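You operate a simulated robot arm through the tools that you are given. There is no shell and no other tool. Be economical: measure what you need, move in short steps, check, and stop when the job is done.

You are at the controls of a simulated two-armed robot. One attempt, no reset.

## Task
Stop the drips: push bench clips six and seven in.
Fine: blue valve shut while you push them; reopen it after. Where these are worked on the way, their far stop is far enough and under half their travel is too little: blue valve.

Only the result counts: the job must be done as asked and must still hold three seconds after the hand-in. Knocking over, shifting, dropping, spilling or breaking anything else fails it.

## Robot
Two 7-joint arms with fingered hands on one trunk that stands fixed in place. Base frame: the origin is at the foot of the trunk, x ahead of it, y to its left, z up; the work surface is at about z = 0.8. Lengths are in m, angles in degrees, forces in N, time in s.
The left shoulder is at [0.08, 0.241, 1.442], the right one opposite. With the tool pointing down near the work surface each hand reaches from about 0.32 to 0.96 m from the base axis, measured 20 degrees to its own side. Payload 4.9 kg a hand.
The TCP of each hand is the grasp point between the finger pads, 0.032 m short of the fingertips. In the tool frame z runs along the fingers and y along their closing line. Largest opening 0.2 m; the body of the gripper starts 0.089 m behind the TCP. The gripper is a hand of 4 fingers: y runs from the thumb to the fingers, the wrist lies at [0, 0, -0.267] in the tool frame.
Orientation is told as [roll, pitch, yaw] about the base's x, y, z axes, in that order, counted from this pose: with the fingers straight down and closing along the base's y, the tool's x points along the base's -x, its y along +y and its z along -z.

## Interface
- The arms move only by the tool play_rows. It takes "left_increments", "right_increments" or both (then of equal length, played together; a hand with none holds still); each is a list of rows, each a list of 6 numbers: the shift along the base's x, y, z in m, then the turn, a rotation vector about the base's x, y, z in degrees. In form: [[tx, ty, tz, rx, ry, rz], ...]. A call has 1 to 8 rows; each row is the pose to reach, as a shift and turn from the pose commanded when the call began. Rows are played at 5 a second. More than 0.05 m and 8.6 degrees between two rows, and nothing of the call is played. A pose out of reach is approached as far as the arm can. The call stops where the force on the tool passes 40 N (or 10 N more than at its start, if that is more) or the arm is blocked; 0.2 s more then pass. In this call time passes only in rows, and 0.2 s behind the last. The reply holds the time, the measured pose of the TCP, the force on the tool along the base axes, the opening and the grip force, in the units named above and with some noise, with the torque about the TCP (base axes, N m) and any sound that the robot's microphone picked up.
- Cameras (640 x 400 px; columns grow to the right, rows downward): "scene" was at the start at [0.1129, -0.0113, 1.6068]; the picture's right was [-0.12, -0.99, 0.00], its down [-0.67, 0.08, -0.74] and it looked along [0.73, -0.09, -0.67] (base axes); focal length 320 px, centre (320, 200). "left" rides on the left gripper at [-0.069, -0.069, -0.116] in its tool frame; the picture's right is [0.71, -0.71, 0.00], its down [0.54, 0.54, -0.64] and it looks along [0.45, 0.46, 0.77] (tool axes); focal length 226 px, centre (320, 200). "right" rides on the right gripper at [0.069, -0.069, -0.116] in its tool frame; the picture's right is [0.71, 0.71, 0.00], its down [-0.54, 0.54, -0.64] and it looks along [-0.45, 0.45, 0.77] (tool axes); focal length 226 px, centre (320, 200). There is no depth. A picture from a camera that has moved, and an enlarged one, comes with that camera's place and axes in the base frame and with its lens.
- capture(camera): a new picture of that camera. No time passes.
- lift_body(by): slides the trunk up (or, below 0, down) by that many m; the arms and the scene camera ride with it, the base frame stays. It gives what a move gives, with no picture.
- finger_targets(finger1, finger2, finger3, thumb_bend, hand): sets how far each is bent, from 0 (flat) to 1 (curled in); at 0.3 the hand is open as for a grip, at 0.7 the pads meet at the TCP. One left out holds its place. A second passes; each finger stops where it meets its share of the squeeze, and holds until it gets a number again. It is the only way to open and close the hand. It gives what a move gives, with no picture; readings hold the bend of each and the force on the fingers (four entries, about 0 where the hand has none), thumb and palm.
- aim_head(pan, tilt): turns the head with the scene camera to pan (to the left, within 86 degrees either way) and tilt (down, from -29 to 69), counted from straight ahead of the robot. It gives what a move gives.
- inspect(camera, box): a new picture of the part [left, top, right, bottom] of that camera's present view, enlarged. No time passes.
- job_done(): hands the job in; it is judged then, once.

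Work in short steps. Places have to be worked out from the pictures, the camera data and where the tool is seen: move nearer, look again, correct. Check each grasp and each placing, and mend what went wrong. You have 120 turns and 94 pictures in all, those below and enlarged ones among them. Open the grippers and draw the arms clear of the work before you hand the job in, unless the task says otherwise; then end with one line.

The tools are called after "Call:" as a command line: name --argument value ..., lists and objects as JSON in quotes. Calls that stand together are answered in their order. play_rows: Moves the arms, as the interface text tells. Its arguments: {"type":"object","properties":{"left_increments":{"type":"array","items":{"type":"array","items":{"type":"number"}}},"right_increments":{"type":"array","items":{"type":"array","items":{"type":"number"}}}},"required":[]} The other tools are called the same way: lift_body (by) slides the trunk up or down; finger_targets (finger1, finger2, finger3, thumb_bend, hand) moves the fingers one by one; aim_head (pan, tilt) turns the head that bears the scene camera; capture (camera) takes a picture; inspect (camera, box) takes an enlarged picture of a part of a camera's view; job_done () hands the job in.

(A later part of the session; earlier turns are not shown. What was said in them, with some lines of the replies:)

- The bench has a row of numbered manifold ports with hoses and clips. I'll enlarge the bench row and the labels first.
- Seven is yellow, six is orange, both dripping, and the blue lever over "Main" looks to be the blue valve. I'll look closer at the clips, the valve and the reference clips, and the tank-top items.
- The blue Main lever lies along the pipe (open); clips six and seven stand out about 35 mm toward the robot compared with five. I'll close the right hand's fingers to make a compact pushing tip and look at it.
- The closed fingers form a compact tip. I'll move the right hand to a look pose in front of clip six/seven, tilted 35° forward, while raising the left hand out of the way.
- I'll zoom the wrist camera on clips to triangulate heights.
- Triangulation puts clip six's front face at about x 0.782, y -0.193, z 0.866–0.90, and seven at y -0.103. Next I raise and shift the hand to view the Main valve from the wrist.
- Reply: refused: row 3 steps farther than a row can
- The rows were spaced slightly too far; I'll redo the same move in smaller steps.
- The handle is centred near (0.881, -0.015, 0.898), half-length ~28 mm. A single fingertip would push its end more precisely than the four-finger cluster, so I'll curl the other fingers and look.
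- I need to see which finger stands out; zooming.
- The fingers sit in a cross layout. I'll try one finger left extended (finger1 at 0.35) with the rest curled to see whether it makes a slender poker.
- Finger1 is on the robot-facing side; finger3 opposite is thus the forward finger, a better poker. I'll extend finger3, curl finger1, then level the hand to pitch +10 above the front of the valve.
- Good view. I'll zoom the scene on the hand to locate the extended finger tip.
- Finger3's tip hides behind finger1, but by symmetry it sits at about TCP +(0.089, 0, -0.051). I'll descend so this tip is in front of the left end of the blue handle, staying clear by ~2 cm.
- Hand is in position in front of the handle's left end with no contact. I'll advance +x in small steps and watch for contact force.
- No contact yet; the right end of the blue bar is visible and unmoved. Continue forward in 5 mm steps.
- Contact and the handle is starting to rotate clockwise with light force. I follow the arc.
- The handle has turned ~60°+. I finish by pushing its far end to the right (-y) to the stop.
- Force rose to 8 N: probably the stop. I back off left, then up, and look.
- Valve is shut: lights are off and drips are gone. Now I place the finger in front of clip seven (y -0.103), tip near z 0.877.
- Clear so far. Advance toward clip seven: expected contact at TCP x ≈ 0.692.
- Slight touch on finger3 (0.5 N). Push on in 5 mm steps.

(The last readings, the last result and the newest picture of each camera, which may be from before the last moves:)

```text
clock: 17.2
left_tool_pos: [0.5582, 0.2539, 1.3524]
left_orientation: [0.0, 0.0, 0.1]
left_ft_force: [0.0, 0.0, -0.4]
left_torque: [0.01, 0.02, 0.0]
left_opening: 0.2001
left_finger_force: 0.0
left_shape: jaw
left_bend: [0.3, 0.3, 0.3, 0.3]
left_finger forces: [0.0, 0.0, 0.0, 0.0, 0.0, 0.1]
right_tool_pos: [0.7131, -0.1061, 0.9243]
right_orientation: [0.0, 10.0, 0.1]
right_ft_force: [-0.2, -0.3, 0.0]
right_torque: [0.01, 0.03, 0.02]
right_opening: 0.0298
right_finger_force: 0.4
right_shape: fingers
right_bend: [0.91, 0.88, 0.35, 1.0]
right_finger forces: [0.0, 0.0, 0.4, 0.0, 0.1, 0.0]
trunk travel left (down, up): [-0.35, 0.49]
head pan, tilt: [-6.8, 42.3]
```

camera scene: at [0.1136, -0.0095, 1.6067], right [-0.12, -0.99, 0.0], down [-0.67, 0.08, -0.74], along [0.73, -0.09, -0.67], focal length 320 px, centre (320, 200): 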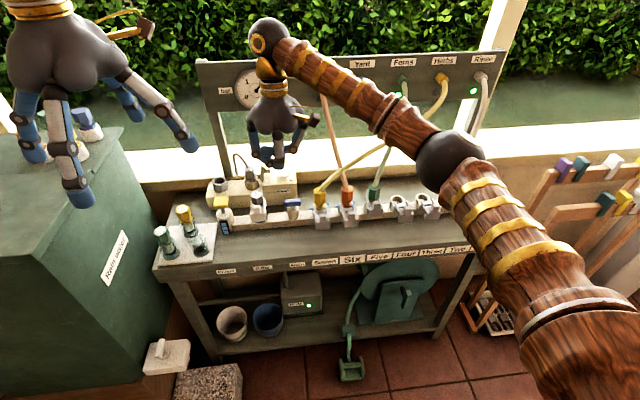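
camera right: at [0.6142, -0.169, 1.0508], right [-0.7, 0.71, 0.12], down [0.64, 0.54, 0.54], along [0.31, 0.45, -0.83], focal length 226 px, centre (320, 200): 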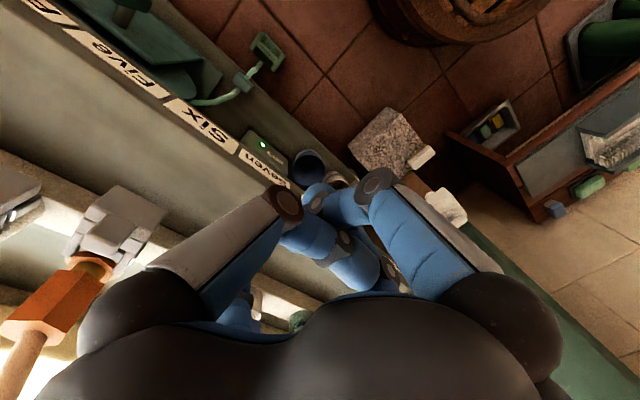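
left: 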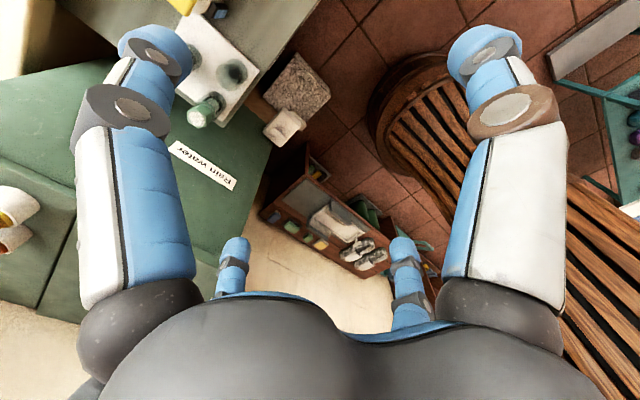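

Still very little force; check whether the finger is on the clip.

Call:
inspect --camera "right" --box '[160, 180, 360, 340]'

Call:
inspect --camera "scene" --box '[270, 170, 390, 250]'

```text
2.50 times, centred on (260, 260) of right
camera zoom: at [0.6658, -0.1746, 1.0511], right [-0.7, 0.71, 0.12], down [0.64, 0.54, 0.54], along [0.31, 0.45, -0.83], focal length 565 px, centre (470, 50)
```

zoom: 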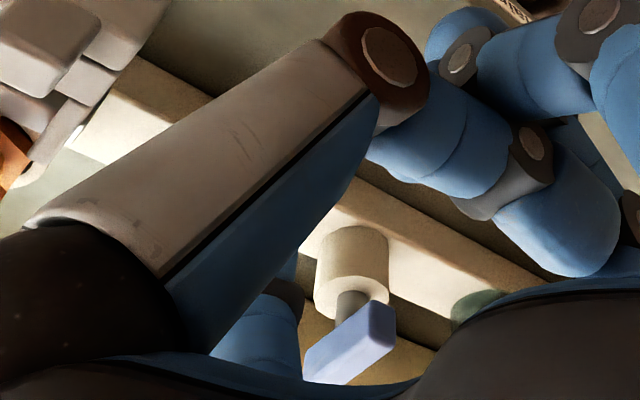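

```text
5.00 times, centred on (330, 210) of scene
camera zoom: at [0.1129, -0.011, 1.6067], right [-0.12, -0.99, 0.0], down [-0.67, 0.08, -0.74], along [0.73, -0.09, -0.67], focal length 1599 px, centre (270, 150)
```

zoom: 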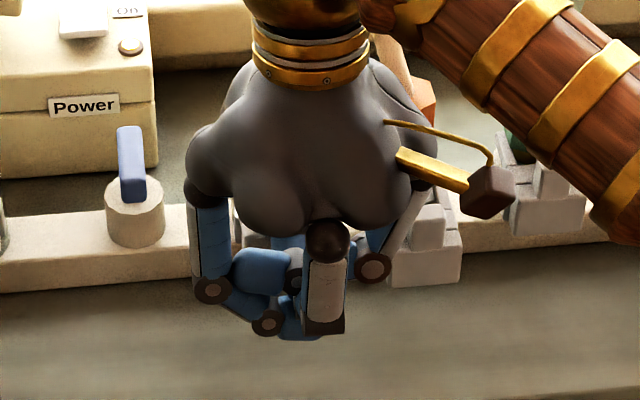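

The clip is hidden; continue pushing until the force shows the stop.

Call:
play_rows --right_increments '[[0.005, 0.002, 0.001, 0, 0, 0], [0.01, 0.002, 0.001, 0, 0, 0], [0.015, 0.002, 0.001, 0, 0, 0]]'

```text
clock: 18.0
left_tool_pos: [0.5586, 0.2537, 1.3534]
left_orientation: [-0.1, 0.0, 0.1]
left_ft_force: [-0.1, -0.2, -0.9]
left_torque: [0.0, -0.02, 0.04]
left_opening: 0.1999
left_finger_force: 0.2
left_shape: jaw
left_bend: [0.3, 0.3, 0.3, 0.3]
left_finger forces: [0.0, 0.0, 0.1, 0.1, 0.0, 0.0]
right_tool_pos: [0.7275, -0.1031, 0.9276]
right_orientation: [0.0, 9.9, 0.0]
right_ft_force: [-2.4, -0.2, 1.3]
right_torque: [-0.02, 0.05, 0.0]
right_opening: 0.0298
right_finger_force: 1.4
right_shape: fingers
right_bend: [0.91, 0.88, 0.36, 1.0]
right_finger forces: [0.0, 0.0, 2.8, 0.1, 0.1, 0.1]
trunk travel left (down, up): [-0.35, 0.49]
head pan, tilt: [-6.8, 42.3]
```

Force is building (2.8 N on finger3). Continue gently.

Call:
play_rows --right_increments '[[0.004, 0, 0, 0, 0, 0], [0.008, 0, 0, 0, 0, 0], [0.012, 0, 0, 0, 0, 0]]'

```text
clock: 18.8
left_tool_pos: [0.5561, 0.2543, 1.3546]
left_orientation: [-0.1, -0.2, 0.1]
left_ft_force: [0.0, -0.2, -0.9]
left_torque: [0.03, 0.06, 0.0]
left_opening: 0.2001
left_finger_force: 0.0
left_shape: jaw
left_bend: [0.3, 0.3, 0.3, 0.3]
left_finger forces: [0.0, 0.0, 0.0, 0.0, 0.1, 0.0]
right_tool_pos: [0.7386, -0.103, 0.9287]
right_orientation: [0.0, 9.9, 0.1]
right_ft_force: [-13.1, 0.6, 3.5]
right_torque: [0.03, -0.08, 0.07]
right_opening: 0.0297
right_finger_force: 7.3
right_shape: fingers
right_bend: [0.91, 0.88, 0.4, 1.0]
right_finger forces: [0.0, 0.0, 13.3, 0.0, 0.1, 0.0]
trunk travel left (down, up): [-0.35, 0.49]
head pan, tilt: [-6.8, 42.3]
```

13 N now, with the finger yielding a little. Push a little more to ensure seating, then back off and look.

Call:
play_rows --right_increments '[[0.004, 0, 0, 0, 0, 0], [0.008, 0, 0, 0, 0, 0]]'

Call:
play_rows --right_increments '[[-0.02, 0, 0, 0, 0, 0], [-0.04, 0, 0, 0, 0, 0], [-0.06, 0, 0.03, 0, 0, 0], [-0.06, 0, 0.08, 0, 0, 0], [-0.06, 0, 0.13, 0, 0, 0], [-0.05, 0.03, 0.16, 0, 0, 0], [-0.03, 0.07, 0.18, 0, 0, 0], [-0.01, 0.11, 0.19, 0, 0, 0]]'

Call:
inspect --camera "scene" --box '[290, 160, 410, 240]'

```text
clock: 19.4
left_tool_pos: [0.5565, 0.2534, 1.3534]
left_orientation: [0.0, -0.1, 0.1]
left_ft_force: [-0.5, -0.4, -0.5]
left_torque: [0.0, -0.01, -0.03]
left_opening: 0.1998
left_finger_force: 0.0
left_shape: jaw
left_bend: [0.3, 0.3, 0.3, 0.3]
left_finger forces: [0.1, 0.1, 0.1, 0.0, 0.0, 0.1]
right_tool_pos: [0.7465, -0.1016, 0.93]
right_orientation: [-0.1, 9.9, 0.0]
right_ft_force: [-11.3, -0.3, 5.3]
right_torque: [0.03, -0.28, 0.02]
right_opening: 0.0298
right_finger_force: 7.0
right_shape: fingers
right_bend: [0.91, 0.88, 0.45, 1.0]
right_finger forces: [0.0, 0.0, 13.5, 0.1, 0.1, 0.0]
trunk travel left (down, up): [-0.35, 0.49]
head pan, tilt: [-6.8, 42.3]
```

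```text
clock: 21.2
left_tool_pos: [0.5586, 0.2565, 1.3529]
left_orientation: [-0.1, 0.1, 0.0]
left_ft_force: [-1.1, -0.1, -0.7]
left_torque: [-0.01, -0.01, 0.01]
left_opening: 0.1999
left_finger_force: 0.1
left_shape: jaw
left_bend: [0.3, 0.3, 0.3, 0.3]
left_finger forces: [0.0, 0.1, 0.0, 0.1, 0.0, 0.1]
right_tool_pos: [0.7385, 0.0084, 1.1157]
right_orientation: [-0.1, 10.1, -0.1]
right_ft_force: [0.0, -0.8, -0.3]
right_torque: [0.0, 0.01, 0.01]
right_opening: 0.03
right_finger_force: 0.1
right_shape: fingers
right_bend: [0.91, 0.88, 0.35, 1.0]
right_finger forces: [0.0, 0.0, 0.0, 0.1, 0.0, 0.0]
trunk travel left (down, up): [-0.35, 0.49]
head pan, tilt: [-6.8, 42.3]
```

```text
5.00 times, centred on (350, 200) of scene
camera zoom: at [0.113, -0.0083, 1.6067], right [-0.12, -0.99, 0.0], down [-0.67, 0.08, -0.74], along [0.73, -0.09, -0.67], focal length 1599 px, centre (170, 200)
```

zoom: 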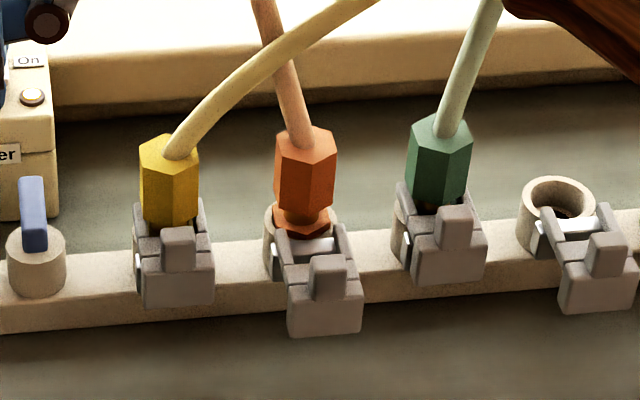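

Clip seven now sits exactly like five (fully in). Next, clip six at y -0.193 the same way.

Call:
play_rows --right_increments '[[-0.025, -0.035, 0, 0, 0, 0], [-0.045, -0.077, 0, 0, 0, 0], [-0.06, -0.119, 0, 0, 0, 0], [-0.07, -0.161, 0, 0, 0, 0], [-0.078, -0.202, 0, 0, 0, 0], [-0.078, -0.202, -0.045, 0, 0, 0], [-0.078, -0.202, -0.09, 0, 0, 0], [-0.078, -0.202, -0.135, 0, 0, 0]]'

Call:
inspect --camera "scene" --box '[290, 130, 450, 250]'

```text
clock: 23.0
left_tool_pos: [0.5604, 0.2536, 1.354]
left_orientation: [0.1, 0.1, -0.1]
left_ft_force: [-0.8, 0.5, -0.3]
left_torque: [0.0, 0.0, 0.02]
left_opening: 0.1999
left_finger_force: 0.0
left_shape: jaw
left_bend: [0.3, 0.3, 0.3, 0.3]
left_finger forces: [0.0, 0.0, 0.0, 0.0, 0.1, 0.0]
right_tool_pos: [0.6592, -0.1956, 0.9845]
right_orientation: [0.0, 10.0, -0.1]
right_ft_force: [-0.6, -0.5, 0.0]
right_torque: [0.0, 0.0, -0.03]
right_opening: 0.0299
right_finger_force: 0.1
right_shape: fingers
right_bend: [0.91, 0.88, 0.35, 1.0]
right_finger forces: [0.1, 0.1, 0.0, 0.0, 0.1, 0.1]
trunk travel left (down, up): [-0.35, 0.49]
head pan, tilt: [-6.8, 42.3]
```

```text
3.33 times, centred on (370, 190) of scene
camera zoom: at [0.1128, -0.0121, 1.6069], right [-0.12, -0.99, 0.0], down [-0.67, 0.08, -0.74], along [0.73, -0.09, -0.67], focal length 1066 px, centre (153, 233)
```

zoom: 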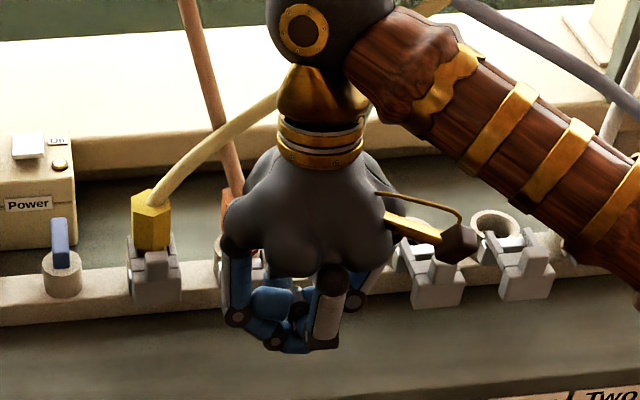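

Aligned with clip six. Lower to z 0.927 and push forward.

Call:
play_rows --right_increments '[[0, 0.002, -0.03, 0, 0, 0], [0, 0.002, -0.057, 0, 0, 0], [0.02, 0.002, -0.057, 0, 0, 0], [0.035, 0.002, -0.057, 0, 0, 0], [0.045, 0.002, -0.057, 0, 0, 0], [0.055, 0.002, -0.057, 0, 0, 0], [0.065, 0.002, -0.056, 0, 0, 0]]'

Call:
play_rows --right_increments '[[0.005, 0, 0, 0, 0, 0], [0.01, 0, 0, 0, 0, 0], [0.015, 0, 0, 0, 0, 0], [0.02, 0, 0, 0, 0, 0]]'

```text
clock: 24.6
left_tool_pos: [0.5592, 0.2538, 1.3534]
left_orientation: [0.0, 0.0, 0.1]
left_ft_force: [-1.0, -0.5, -0.4]
left_torque: [0.01, 0.01, -0.03]
left_opening: 0.1998
left_finger_force: 0.1
left_shape: jaw
left_bend: [0.3, 0.3, 0.3, 0.3]
left_finger forces: [0.1, 0.1, 0.0, 0.0, 0.0, 0.0]
right_tool_pos: [0.7259, -0.1914, 0.9257]
right_orientation: [0.1, 10.1, 0.1]
right_ft_force: [0.2, 0.4, -0.4]
right_torque: [-0.01, 0.02, -0.01]
right_opening: 0.0298
right_finger_force: 0.7
right_shape: fingers
right_bend: [0.91, 0.88, 0.35, 1.0]
right_finger forces: [0.1, 0.1, 0.4, 0.0, 0.1, 0.0]
trunk travel left (down, up): [-0.35, 0.49]
head pan, tilt: [-6.8, 42.3]
```

```text
clock: 25.6
left_tool_pos: [0.5574, 0.254, 1.3538]
left_orientation: [0.0, -0.1, 0.0]
left_ft_force: [0.3, 0.0, -0.2]
left_torque: [-0.02, 0.0, 0.0]
left_opening: 0.1999
left_finger_force: 0.1
left_shape: jaw
left_bend: [0.3, 0.3, 0.3, 0.3]
left_finger forces: [0.0, 0.0, 0.1, 0.0, 0.0, 0.0]
right_tool_pos: [0.7432, -0.192, 0.9272]
right_orientation: [0.0, 10.0, 0.0]
right_ft_force: [-13.2, 0.4, 4.5]
right_torque: [0.03, -0.18, 0.01]
right_opening: 0.0297
right_finger_force: 7.1
right_shape: fingers
right_bend: [0.91, 0.88, 0.43, 1.0]
right_finger forces: [0.1, 0.0, 13.7, 0.0, 0.0, 0.0]
trunk travel left (down, up): [-0.35, 0.49]
head pan, tilt: [-6.8, 42.3]
```

Same stop signature (13 N). Back off, lift, and look.

Call:
play_rows --right_increments '[[-0.025, 0, 0, 0, 0, 0], [-0.05, 0, 0, 0, 0, 0], [-0.07, 0, 0.04, 0, 0, 0], [-0.07, 0, 0.09, 0, 0, 0], [-0.07, 0.02, 0.13, 0, 0, 0], [-0.07, 0.06, 0.15, 0, 0, 0], [-0.06, 0.105, 0.16, 0, 0, 0], [-0.06, 0.15, 0.17, 0, 0, 0]]'

Call:
play_rows --right_increments '[[0, 0.04, 0, 0, 0, 0]]'

Call:
inspect --camera "scene" --box '[290, 160, 410, 240]'

```text
clock: 27.4
left_tool_pos: [0.5586, 0.256, 1.3534]
left_orientation: [-0.1, -0.1, 0.0]
left_ft_force: [0.5, 0.9, -0.6]
left_torque: [-0.04, 0.02, -0.01]
left_opening: 0.1998
left_finger_force: 0.2
left_shape: jaw
left_bend: [0.3, 0.3, 0.3, 0.3]
left_finger forces: [0.0, 0.0, 0.0, 0.0, 0.0, 0.0]
right_tool_pos: [0.685, -0.0398, 1.0971]
right_orientation: [-0.1, 10.2, 0.0]
right_ft_force: [0.1, -0.9, 0.3]
right_torque: [-0.06, 0.02, 0.01]
right_opening: 0.03
right_finger_force: 0.1
right_shape: fingers
right_bend: [0.91, 0.88, 0.35, 1.0]
right_finger forces: [0.1, 0.1, 0.0, 0.0, 0.0, 0.1]
trunk travel left (down, up): [-0.35, 0.49]
head pan, tilt: [-6.8, 42.3]
```

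```text
clock: 27.8
left_tool_pos: [0.5604, 0.2558, 1.353]
left_orientation: [-0.1, -0.1, -0.1]
left_ft_force: [-0.5, 0.4, -1.2]
left_torque: [-0.06, -0.01, -0.06]
left_opening: 0.1999
left_finger_force: 0.0
left_shape: jaw
left_bend: [0.3, 0.3, 0.3, 0.3]
left_finger forces: [0.0, 0.1, 0.1, 0.1, 0.1, 0.0]
right_tool_pos: [0.6854, -0.0005, 1.0989]
right_orientation: [-0.2, 10.0, 0.0]
right_ft_force: [0.5, -0.2, 0.6]
right_torque: [-0.05, 0.02, -0.01]
right_opening: 0.0299
right_finger_force: 0.1
right_shape: fingers
right_bend: [0.91, 0.88, 0.35, 1.0]
right_finger forces: [0.1, 0.0, 0.0, 0.0, 0.0, 0.1]
trunk travel left (down, up): [-0.35, 0.49]
head pan, tilt: [-6.8, 42.3]
```

```text
5.00 times, centred on (350, 200) of scene
camera zoom: at [0.1134, -0.0079, 1.6067], right [-0.12, -0.99, 0.0], down [-0.67, 0.08, -0.74], along [0.73, -0.09, -0.67], focal length 1599 px, centre (170, 200)
```

zoom: 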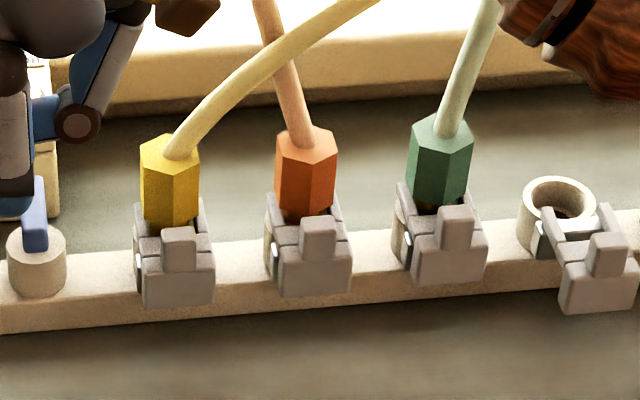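

Both clips are seated like five. Now I go to the left side of the handle's near end to turn it back counter-clockwise.

Call:
play_rows --right_increments '[[0.03, 0.007, 0, 0, 0, 0], [0.06, 0.014, 0, 0, 0, 0], [0.09, 0.022, 0, 0, 0, 0], [0.09, 0.022, -0.045, 0, 0, 0], [0.09, 0.022, -0.09, 0, 0, 0], [0.091, 0.022, -0.125, 0, 0, 0], [0.092, 0.021, -0.152, 0, 0, 0]]'

Call:
inspect --camera "right" --box '[160, 160, 360, 320]'

```text
clock: 29.4
left_tool_pos: [0.559, 0.2533, 1.3539]
left_orientation: [0.0, 0.0, 0.0]
left_ft_force: [0.3, 0.0, 0.2]
left_torque: [0.02, 0.0, 0.01]
left_opening: 0.2001
left_finger_force: 0.1
left_shape: jaw
left_bend: [0.3, 0.3, 0.3, 0.3]
left_finger forces: [0.0, 0.0, 0.1, 0.0, 0.1, 0.0]
right_tool_pos: [0.7784, 0.018, 0.9445]
right_orientation: [-0.1, 10.0, 0.0]
right_ft_force: [0.7, -0.4, 0.3]
right_torque: [0.01, 0.0, 0.02]
right_opening: 0.0298
right_finger_force: 0.0
right_shape: fingers
right_bend: [0.91, 0.88, 0.35, 1.0]
right_finger forces: [0.0, 0.0, 0.0, 0.0, 0.0, 0.1]
trunk travel left (down, up): [-0.35, 0.49]
head pan, tilt: [-6.8, 42.3]
```

```text
2.50 times, centred on (260, 240) of right
camera zoom: at [0.7299, -0.0515, 1.0692], right [-0.7, 0.71, 0.12], down [0.65, 0.54, 0.54], along [0.31, 0.45, -0.83], focal length 565 px, centre (470, 100)
```

zoom: 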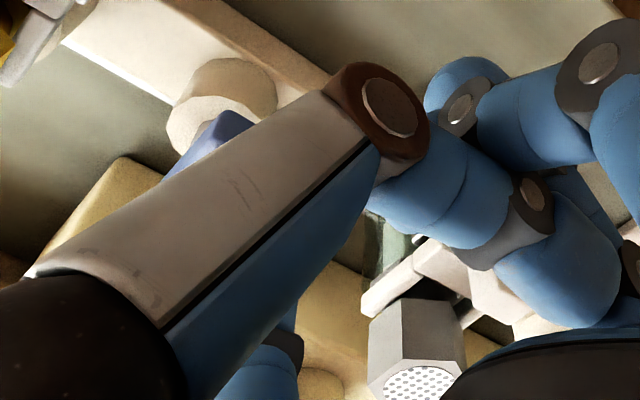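

In position left of the near end, no contact. Push right (-y) along the arc.

Call:
play_rows --right_increments '[[0, -0.011, 0, 0, 0, 0], [0, -0.02, 0, 0, 0, 0], [-0.003, -0.027, 0, 0, 0, 0], [-0.005, -0.034, 0, 0, 0, 0], [-0.005, -0.041, 0, 0, 0, 0]]'

Call:
inspect --camera "right" --box '[160, 160, 360, 320]'

```text
clock: 30.6
left_tool_pos: [0.559, 0.2535, 1.3533]
left_orientation: [0.0, 0.1, 0.3]
left_ft_force: [0.8, 0.0, 1.0]
left_torque: [0.01, 0.0, -0.02]
left_opening: 0.2001
left_finger_force: 0.0
left_shape: jaw
left_bend: [0.3, 0.3, 0.3, 0.3]
left_finger forces: [0.0, 0.0, 0.0, 0.1, 0.0, 0.0]
right_tool_pos: [0.7725, -0.023, 0.9451]
right_orientation: [0.0, 10.0, 0.1]
right_ft_force: [0.1, -0.1, 0.0]
right_torque: [0.02, 0.04, 0.02]
right_opening: 0.0299
right_finger_force: 0.1
right_shape: fingers
right_bend: [0.91, 0.88, 0.35, 1.0]
right_finger forces: [0.0, 0.1, 0.3, 0.1, 0.1, 0.1]
trunk travel left (down, up): [-0.35, 0.49]
head pan, tilt: [-6.8, 42.3]
```

```text
2.50 times, centred on (260, 240) of right
camera zoom: at [0.7244, -0.092, 1.0703], right [-0.7, 0.71, 0.12], down [0.64, 0.54, 0.54], along [0.31, 0.45, -0.83], focal length 565 px, centre (470, 100)
```

zoom: 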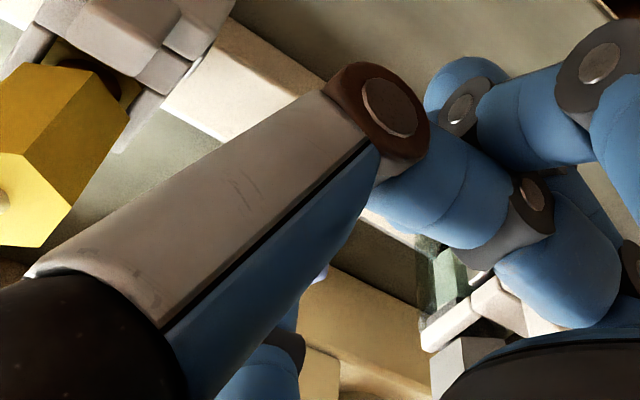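

The handle appears to have swung (its far end shows at the left side). Continue along the arc and end with a +x push.

Call:
play_rows --right_increments '[[0.002, -0.008, 0, 0, 0, 0], [0.006, -0.014, 0, 0, 0, 0], [0.012, -0.016, 0, 0, 0, 0], [0.017, -0.016, 0, 0, 0, 0]]'

```text
clock: 31.6
left_tool_pos: [0.5586, 0.2532, 1.3534]
left_orientation: [-0.1, -0.1, 0.1]
left_ft_force: [-0.1, -0.2, 0.8]
left_torque: [-0.01, 0.03, 0.0]
left_opening: 0.1998
left_finger_force: 0.2
left_shape: jaw
left_bend: [0.3, 0.3, 0.3, 0.3]
left_finger forces: [0.0, 0.0, 0.1, 0.1, 0.0, 0.1]
right_tool_pos: [0.7893, -0.0376, 0.9456]
right_orientation: [0.0, 10.0, 0.1]
right_ft_force: [-5.3, 1.0, 3.4]
right_torque: [0.01, -0.06, 0.04]
right_opening: 0.0299
right_finger_force: 2.5
right_shape: fingers
right_bend: [0.91, 0.88, 0.37, 1.0]
right_finger forces: [0.0, 0.0, 5.5, 0.1, 0.0, 0.0]
trunk travel left (down, up): [-0.35, 0.49]
head pan, tilt: [-6.8, 42.3]
```

Force 5.5 N: near the stop. A few more mm, then back off and check.

Call:
play_rows --right_increments '[[0.003, 0, 0, 0, 0, 0], [0.006, 0, 0, 0, 0, 0]]'

Call:
play_rows --right_increments '[[-0.025, 0, 0, 0, 0, 0], [-0.05, 0, 0.01, 0, 0, 0], [-0.07, 0, 0.05, 0, 0, 0], [-0.1, 0, 0.09, 0, 0, 0], [-0.13, -0.01, 0.13, 0, 0, 0], [-0.16, -0.03, 0.16, 0, 0, 0], [-0.18, -0.07, 0.18, 0, 0, 0], [-0.2, -0.11, 0.2, 0, 0, 0]]'

Call:
capture --camera "scene"

Call:
inspect --camera "scene" --box '[260, 170, 380, 240]'

```text
clock: 32.2
left_tool_pos: [0.5577, 0.2538, 1.3532]
left_orientation: [0.1, -0.1, 0.1]
left_ft_force: [1.2, -0.1, -0.5]
left_torque: [0.0, 0.0, 0.02]
left_opening: 0.1999
left_finger_force: 0.0
left_shape: jaw
left_bend: [0.3, 0.3, 0.3, 0.3]
left_finger forces: [0.0, 0.0, 0.1, 0.1, 0.1, 0.1]
right_tool_pos: [0.794, -0.0373, 0.9462]
right_orientation: [-0.1, 10.1, 0.0]
right_ft_force: [-8.3, 0.1, 6.1]
right_torque: [0.01, -0.12, 0.01]
right_opening: 0.0298
right_finger_force: 4.8
right_shape: fingers
right_bend: [0.91, 0.88, 0.39, 1.0]
right_finger forces: [0.0, 0.1, 9.3, 0.0, 0.0, 0.1]
trunk travel left (down, up): [-0.35, 0.49]
head pan, tilt: [-6.8, 42.3]
```

```text
refused: row 5 steps farther than a row can; nothing moved
```

```text
50 pictures are left
camera scene: at [0.1106, -0.0109, 1.607], right [-0.12, -0.99, 0.0], down [-0.67, 0.08, -0.74], along [0.74, -0.09, -0.67], focal length 320 px, centre (320, 200)
```

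scene: 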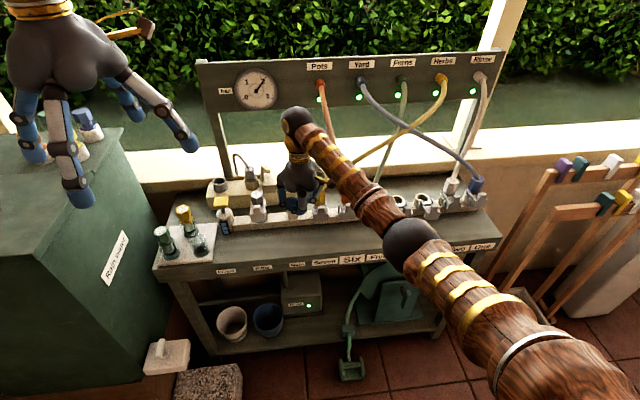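

```text
5.33 times, centred on (320, 205) of scene
camera zoom: at [0.1106, -0.0109, 1.607], right [-0.12, -0.99, 0.0], down [-0.67, 0.08, -0.74], along [0.74, -0.09, -0.67], focal length 1706 px, centre (320, 173)
```

zoom: 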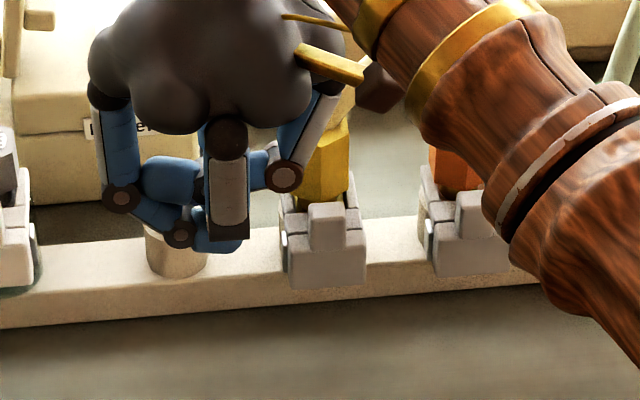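

Lights are back on along the panel. Retreat with smaller steps.

Call:
play_rows --right_increments '[[-0.02, 0.003, 0, 0, 0, 0], [-0.045, 0.003, 0.01, 0, 0, 0], [-0.07, 0.003, 0.045, 0, 0, 0], [-0.1, 0, 0.08, 0, 0, 0], [-0.13, -0.01, 0.11, 0, 0, 0], [-0.155, -0.03, 0.14, 0, 0, 0], [-0.175, -0.06, 0.17, 0, 0, 0], [-0.195, -0.095, 0.195, 0, 0, 0]]'

Call:
play_rows --right_increments '[[0.01, -0.045, 0.01, 0, 0, 0], [0.02, -0.09, 0.02, 0, -2, 0], [0.03, -0.135, 0.03, 0, -4, 0], [0.04, -0.175, 0.04, 0, -6, 0], [0.05, -0.21, 0.05, 0, -8, 0], [0.06, -0.235, 0.06, 0, -10, 0]]'

Call:
finger_targets --hand "right" --finger1 0.3 --finger2 0.3 --finger3 0.3 --thumb_bend 0.3

Call:
capture --camera "scene"

Call:
inspect --camera "scene" --box '[260, 170, 380, 240]'

Call:
inspect --camera "scene" --box '[190, 40, 510, 160]'

```text
clock: 34.0
left_tool_pos: [0.557, 0.2525, 1.3532]
left_orientation: [0.1, -0.1, 0.1]
left_ft_force: [-1.0, -0.5, 0.6]
left_torque: [0.02, -0.02, -0.04]
left_opening: 0.2
left_finger_force: 0.0
left_shape: jaw
left_bend: [0.3, 0.3, 0.3, 0.3]
left_finger forces: [0.0, 0.0, 0.1, 0.0, 0.0, 0.0]
right_tool_pos: [0.5993, -0.1346, 1.1401]
right_orientation: [0.1, 10.0, 0.1]
right_ft_force: [-0.8, -0.4, 0.4]
right_torque: [0.05, -0.05, 0.01]
right_opening: 0.0298
right_finger_force: 0.1
right_shape: fingers
right_bend: [0.91, 0.88, 0.35, 1.0]
right_finger forces: [0.0, 0.0, 0.1, 0.0, 0.1, 0.0]
trunk travel left (down, up): [-0.35, 0.49]
head pan, tilt: [-6.8, 42.3]
```

```text
clock: 35.4
left_tool_pos: [0.5593, 0.2534, 1.353]
left_orientation: [0.0, -0.1, 0.1]
left_ft_force: [0.8, 0.1, -0.8]
left_torque: [-0.02, -0.03, -0.01]
left_opening: 0.1998
left_finger_force: 0.1
left_shape: jaw
left_bend: [0.3, 0.3, 0.3, 0.3]
left_finger forces: [0.0, 0.0, 0.1, 0.0, 0.0, 0.0]
right_tool_pos: [0.6624, -0.3702, 1.1992]
right_orientation: [0.0, -0.1, 0.2]
right_ft_force: [-0.2, -0.1, 0.2]
right_torque: [0.0, 0.01, 0.03]
right_opening: 0.0295
right_finger_force: 0.0
right_shape: fingers
right_bend: [0.91, 0.88, 0.35, 1.0]
right_finger forces: [0.0, 0.0, 0.1, 0.0, 0.0, 0.0]
trunk travel left (down, up): [-0.35, 0.49]
head pan, tilt: [-6.8, 42.3]
```

```text
clock: 36.4
left_tool_pos: [0.5588, 0.2535, 1.3524]
left_orientation: [0.0, 0.0, 0.1]
left_ft_force: [-0.3, -1.0, 0.2]
left_torque: [0.01, -0.04, 0.01]
left_opening: 0.2
left_finger_force: 0.0
left_shape: jaw
left_bend: [0.3, 0.3, 0.3, 0.3]
left_finger forces: [0.0, 0.0, 0.0, 0.1, 0.0, 0.0]
right_tool_pos: [0.6625, -0.3698, 1.199]
right_orientation: [0.0, 0.0, -0.1]
right_ft_force: [0.1, 0.3, 0.0]
right_torque: [-0.01, -0.02, -0.04]
right_opening: 0.1399
right_finger_force: 0.0
right_shape: fingers
right_bend: [0.3, 0.3, 0.3, 0.3]
right_finger forces: [0.1, 0.1, 0.0, 0.0, 0.1, 0.0]
trunk travel left (down, up): [-0.35, 0.49]
head pan, tilt: [-6.8, 42.3]
```

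```text
48 pictures are left
camera scene: at [0.1128, -0.0114, 1.6068], right [-0.12, -0.99, 0.0], down [-0.67, 0.08, -0.74], along [0.73, -0.09, -0.67], focal length 320 px, centre (320, 200)
```

scene: 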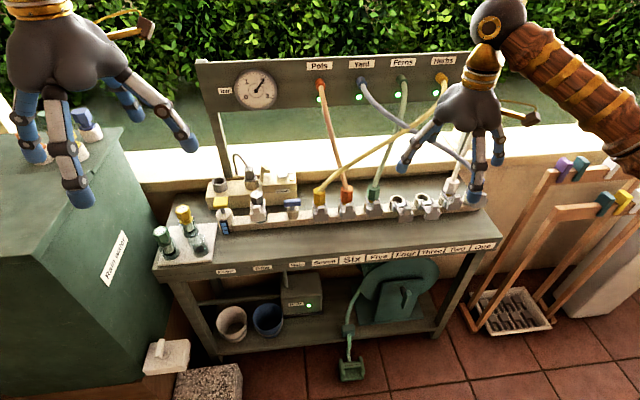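

```text
5.33 times, centred on (320, 205) of scene
camera zoom: at [0.1128, -0.0114, 1.6068], right [-0.12, -0.99, 0.0], down [-0.67, 0.08, -0.74], along [0.73, -0.09, -0.67], focal length 1706 px, centre (320, 173)
```

zoom: 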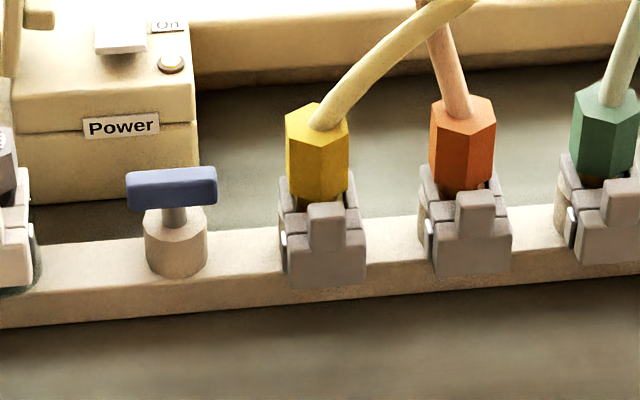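

```text
2.00 times, centred on (350, 100) of scene
camera zoom: at [0.1128, -0.0114, 1.6068], right [-0.12, -0.99, 0.0], down [-0.67, 0.08, -0.74], along [0.73, -0.09, -0.67], focal length 640 px, centre (260, 400)
```

zoom: 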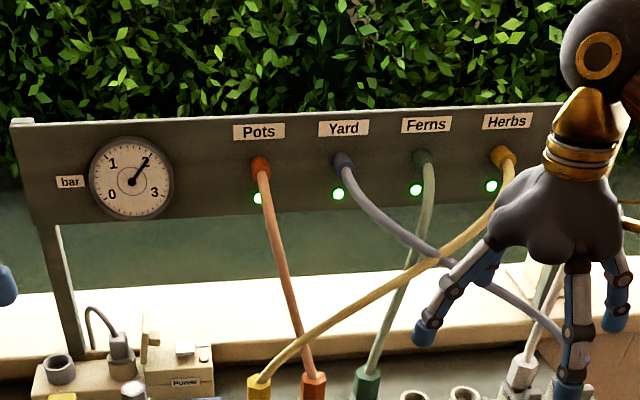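

All lights are on (Pots and Herbs included), the valve is fully open, there are no drips, the clips are seated, and the arms are clear. I'm handing in.

Call:
job_done

```text
The job is handed in.
```

Clips six and seven are pushed fully in and the drips have stopped. I shut the blue valve while pushing them and reopened it fully afterwards.
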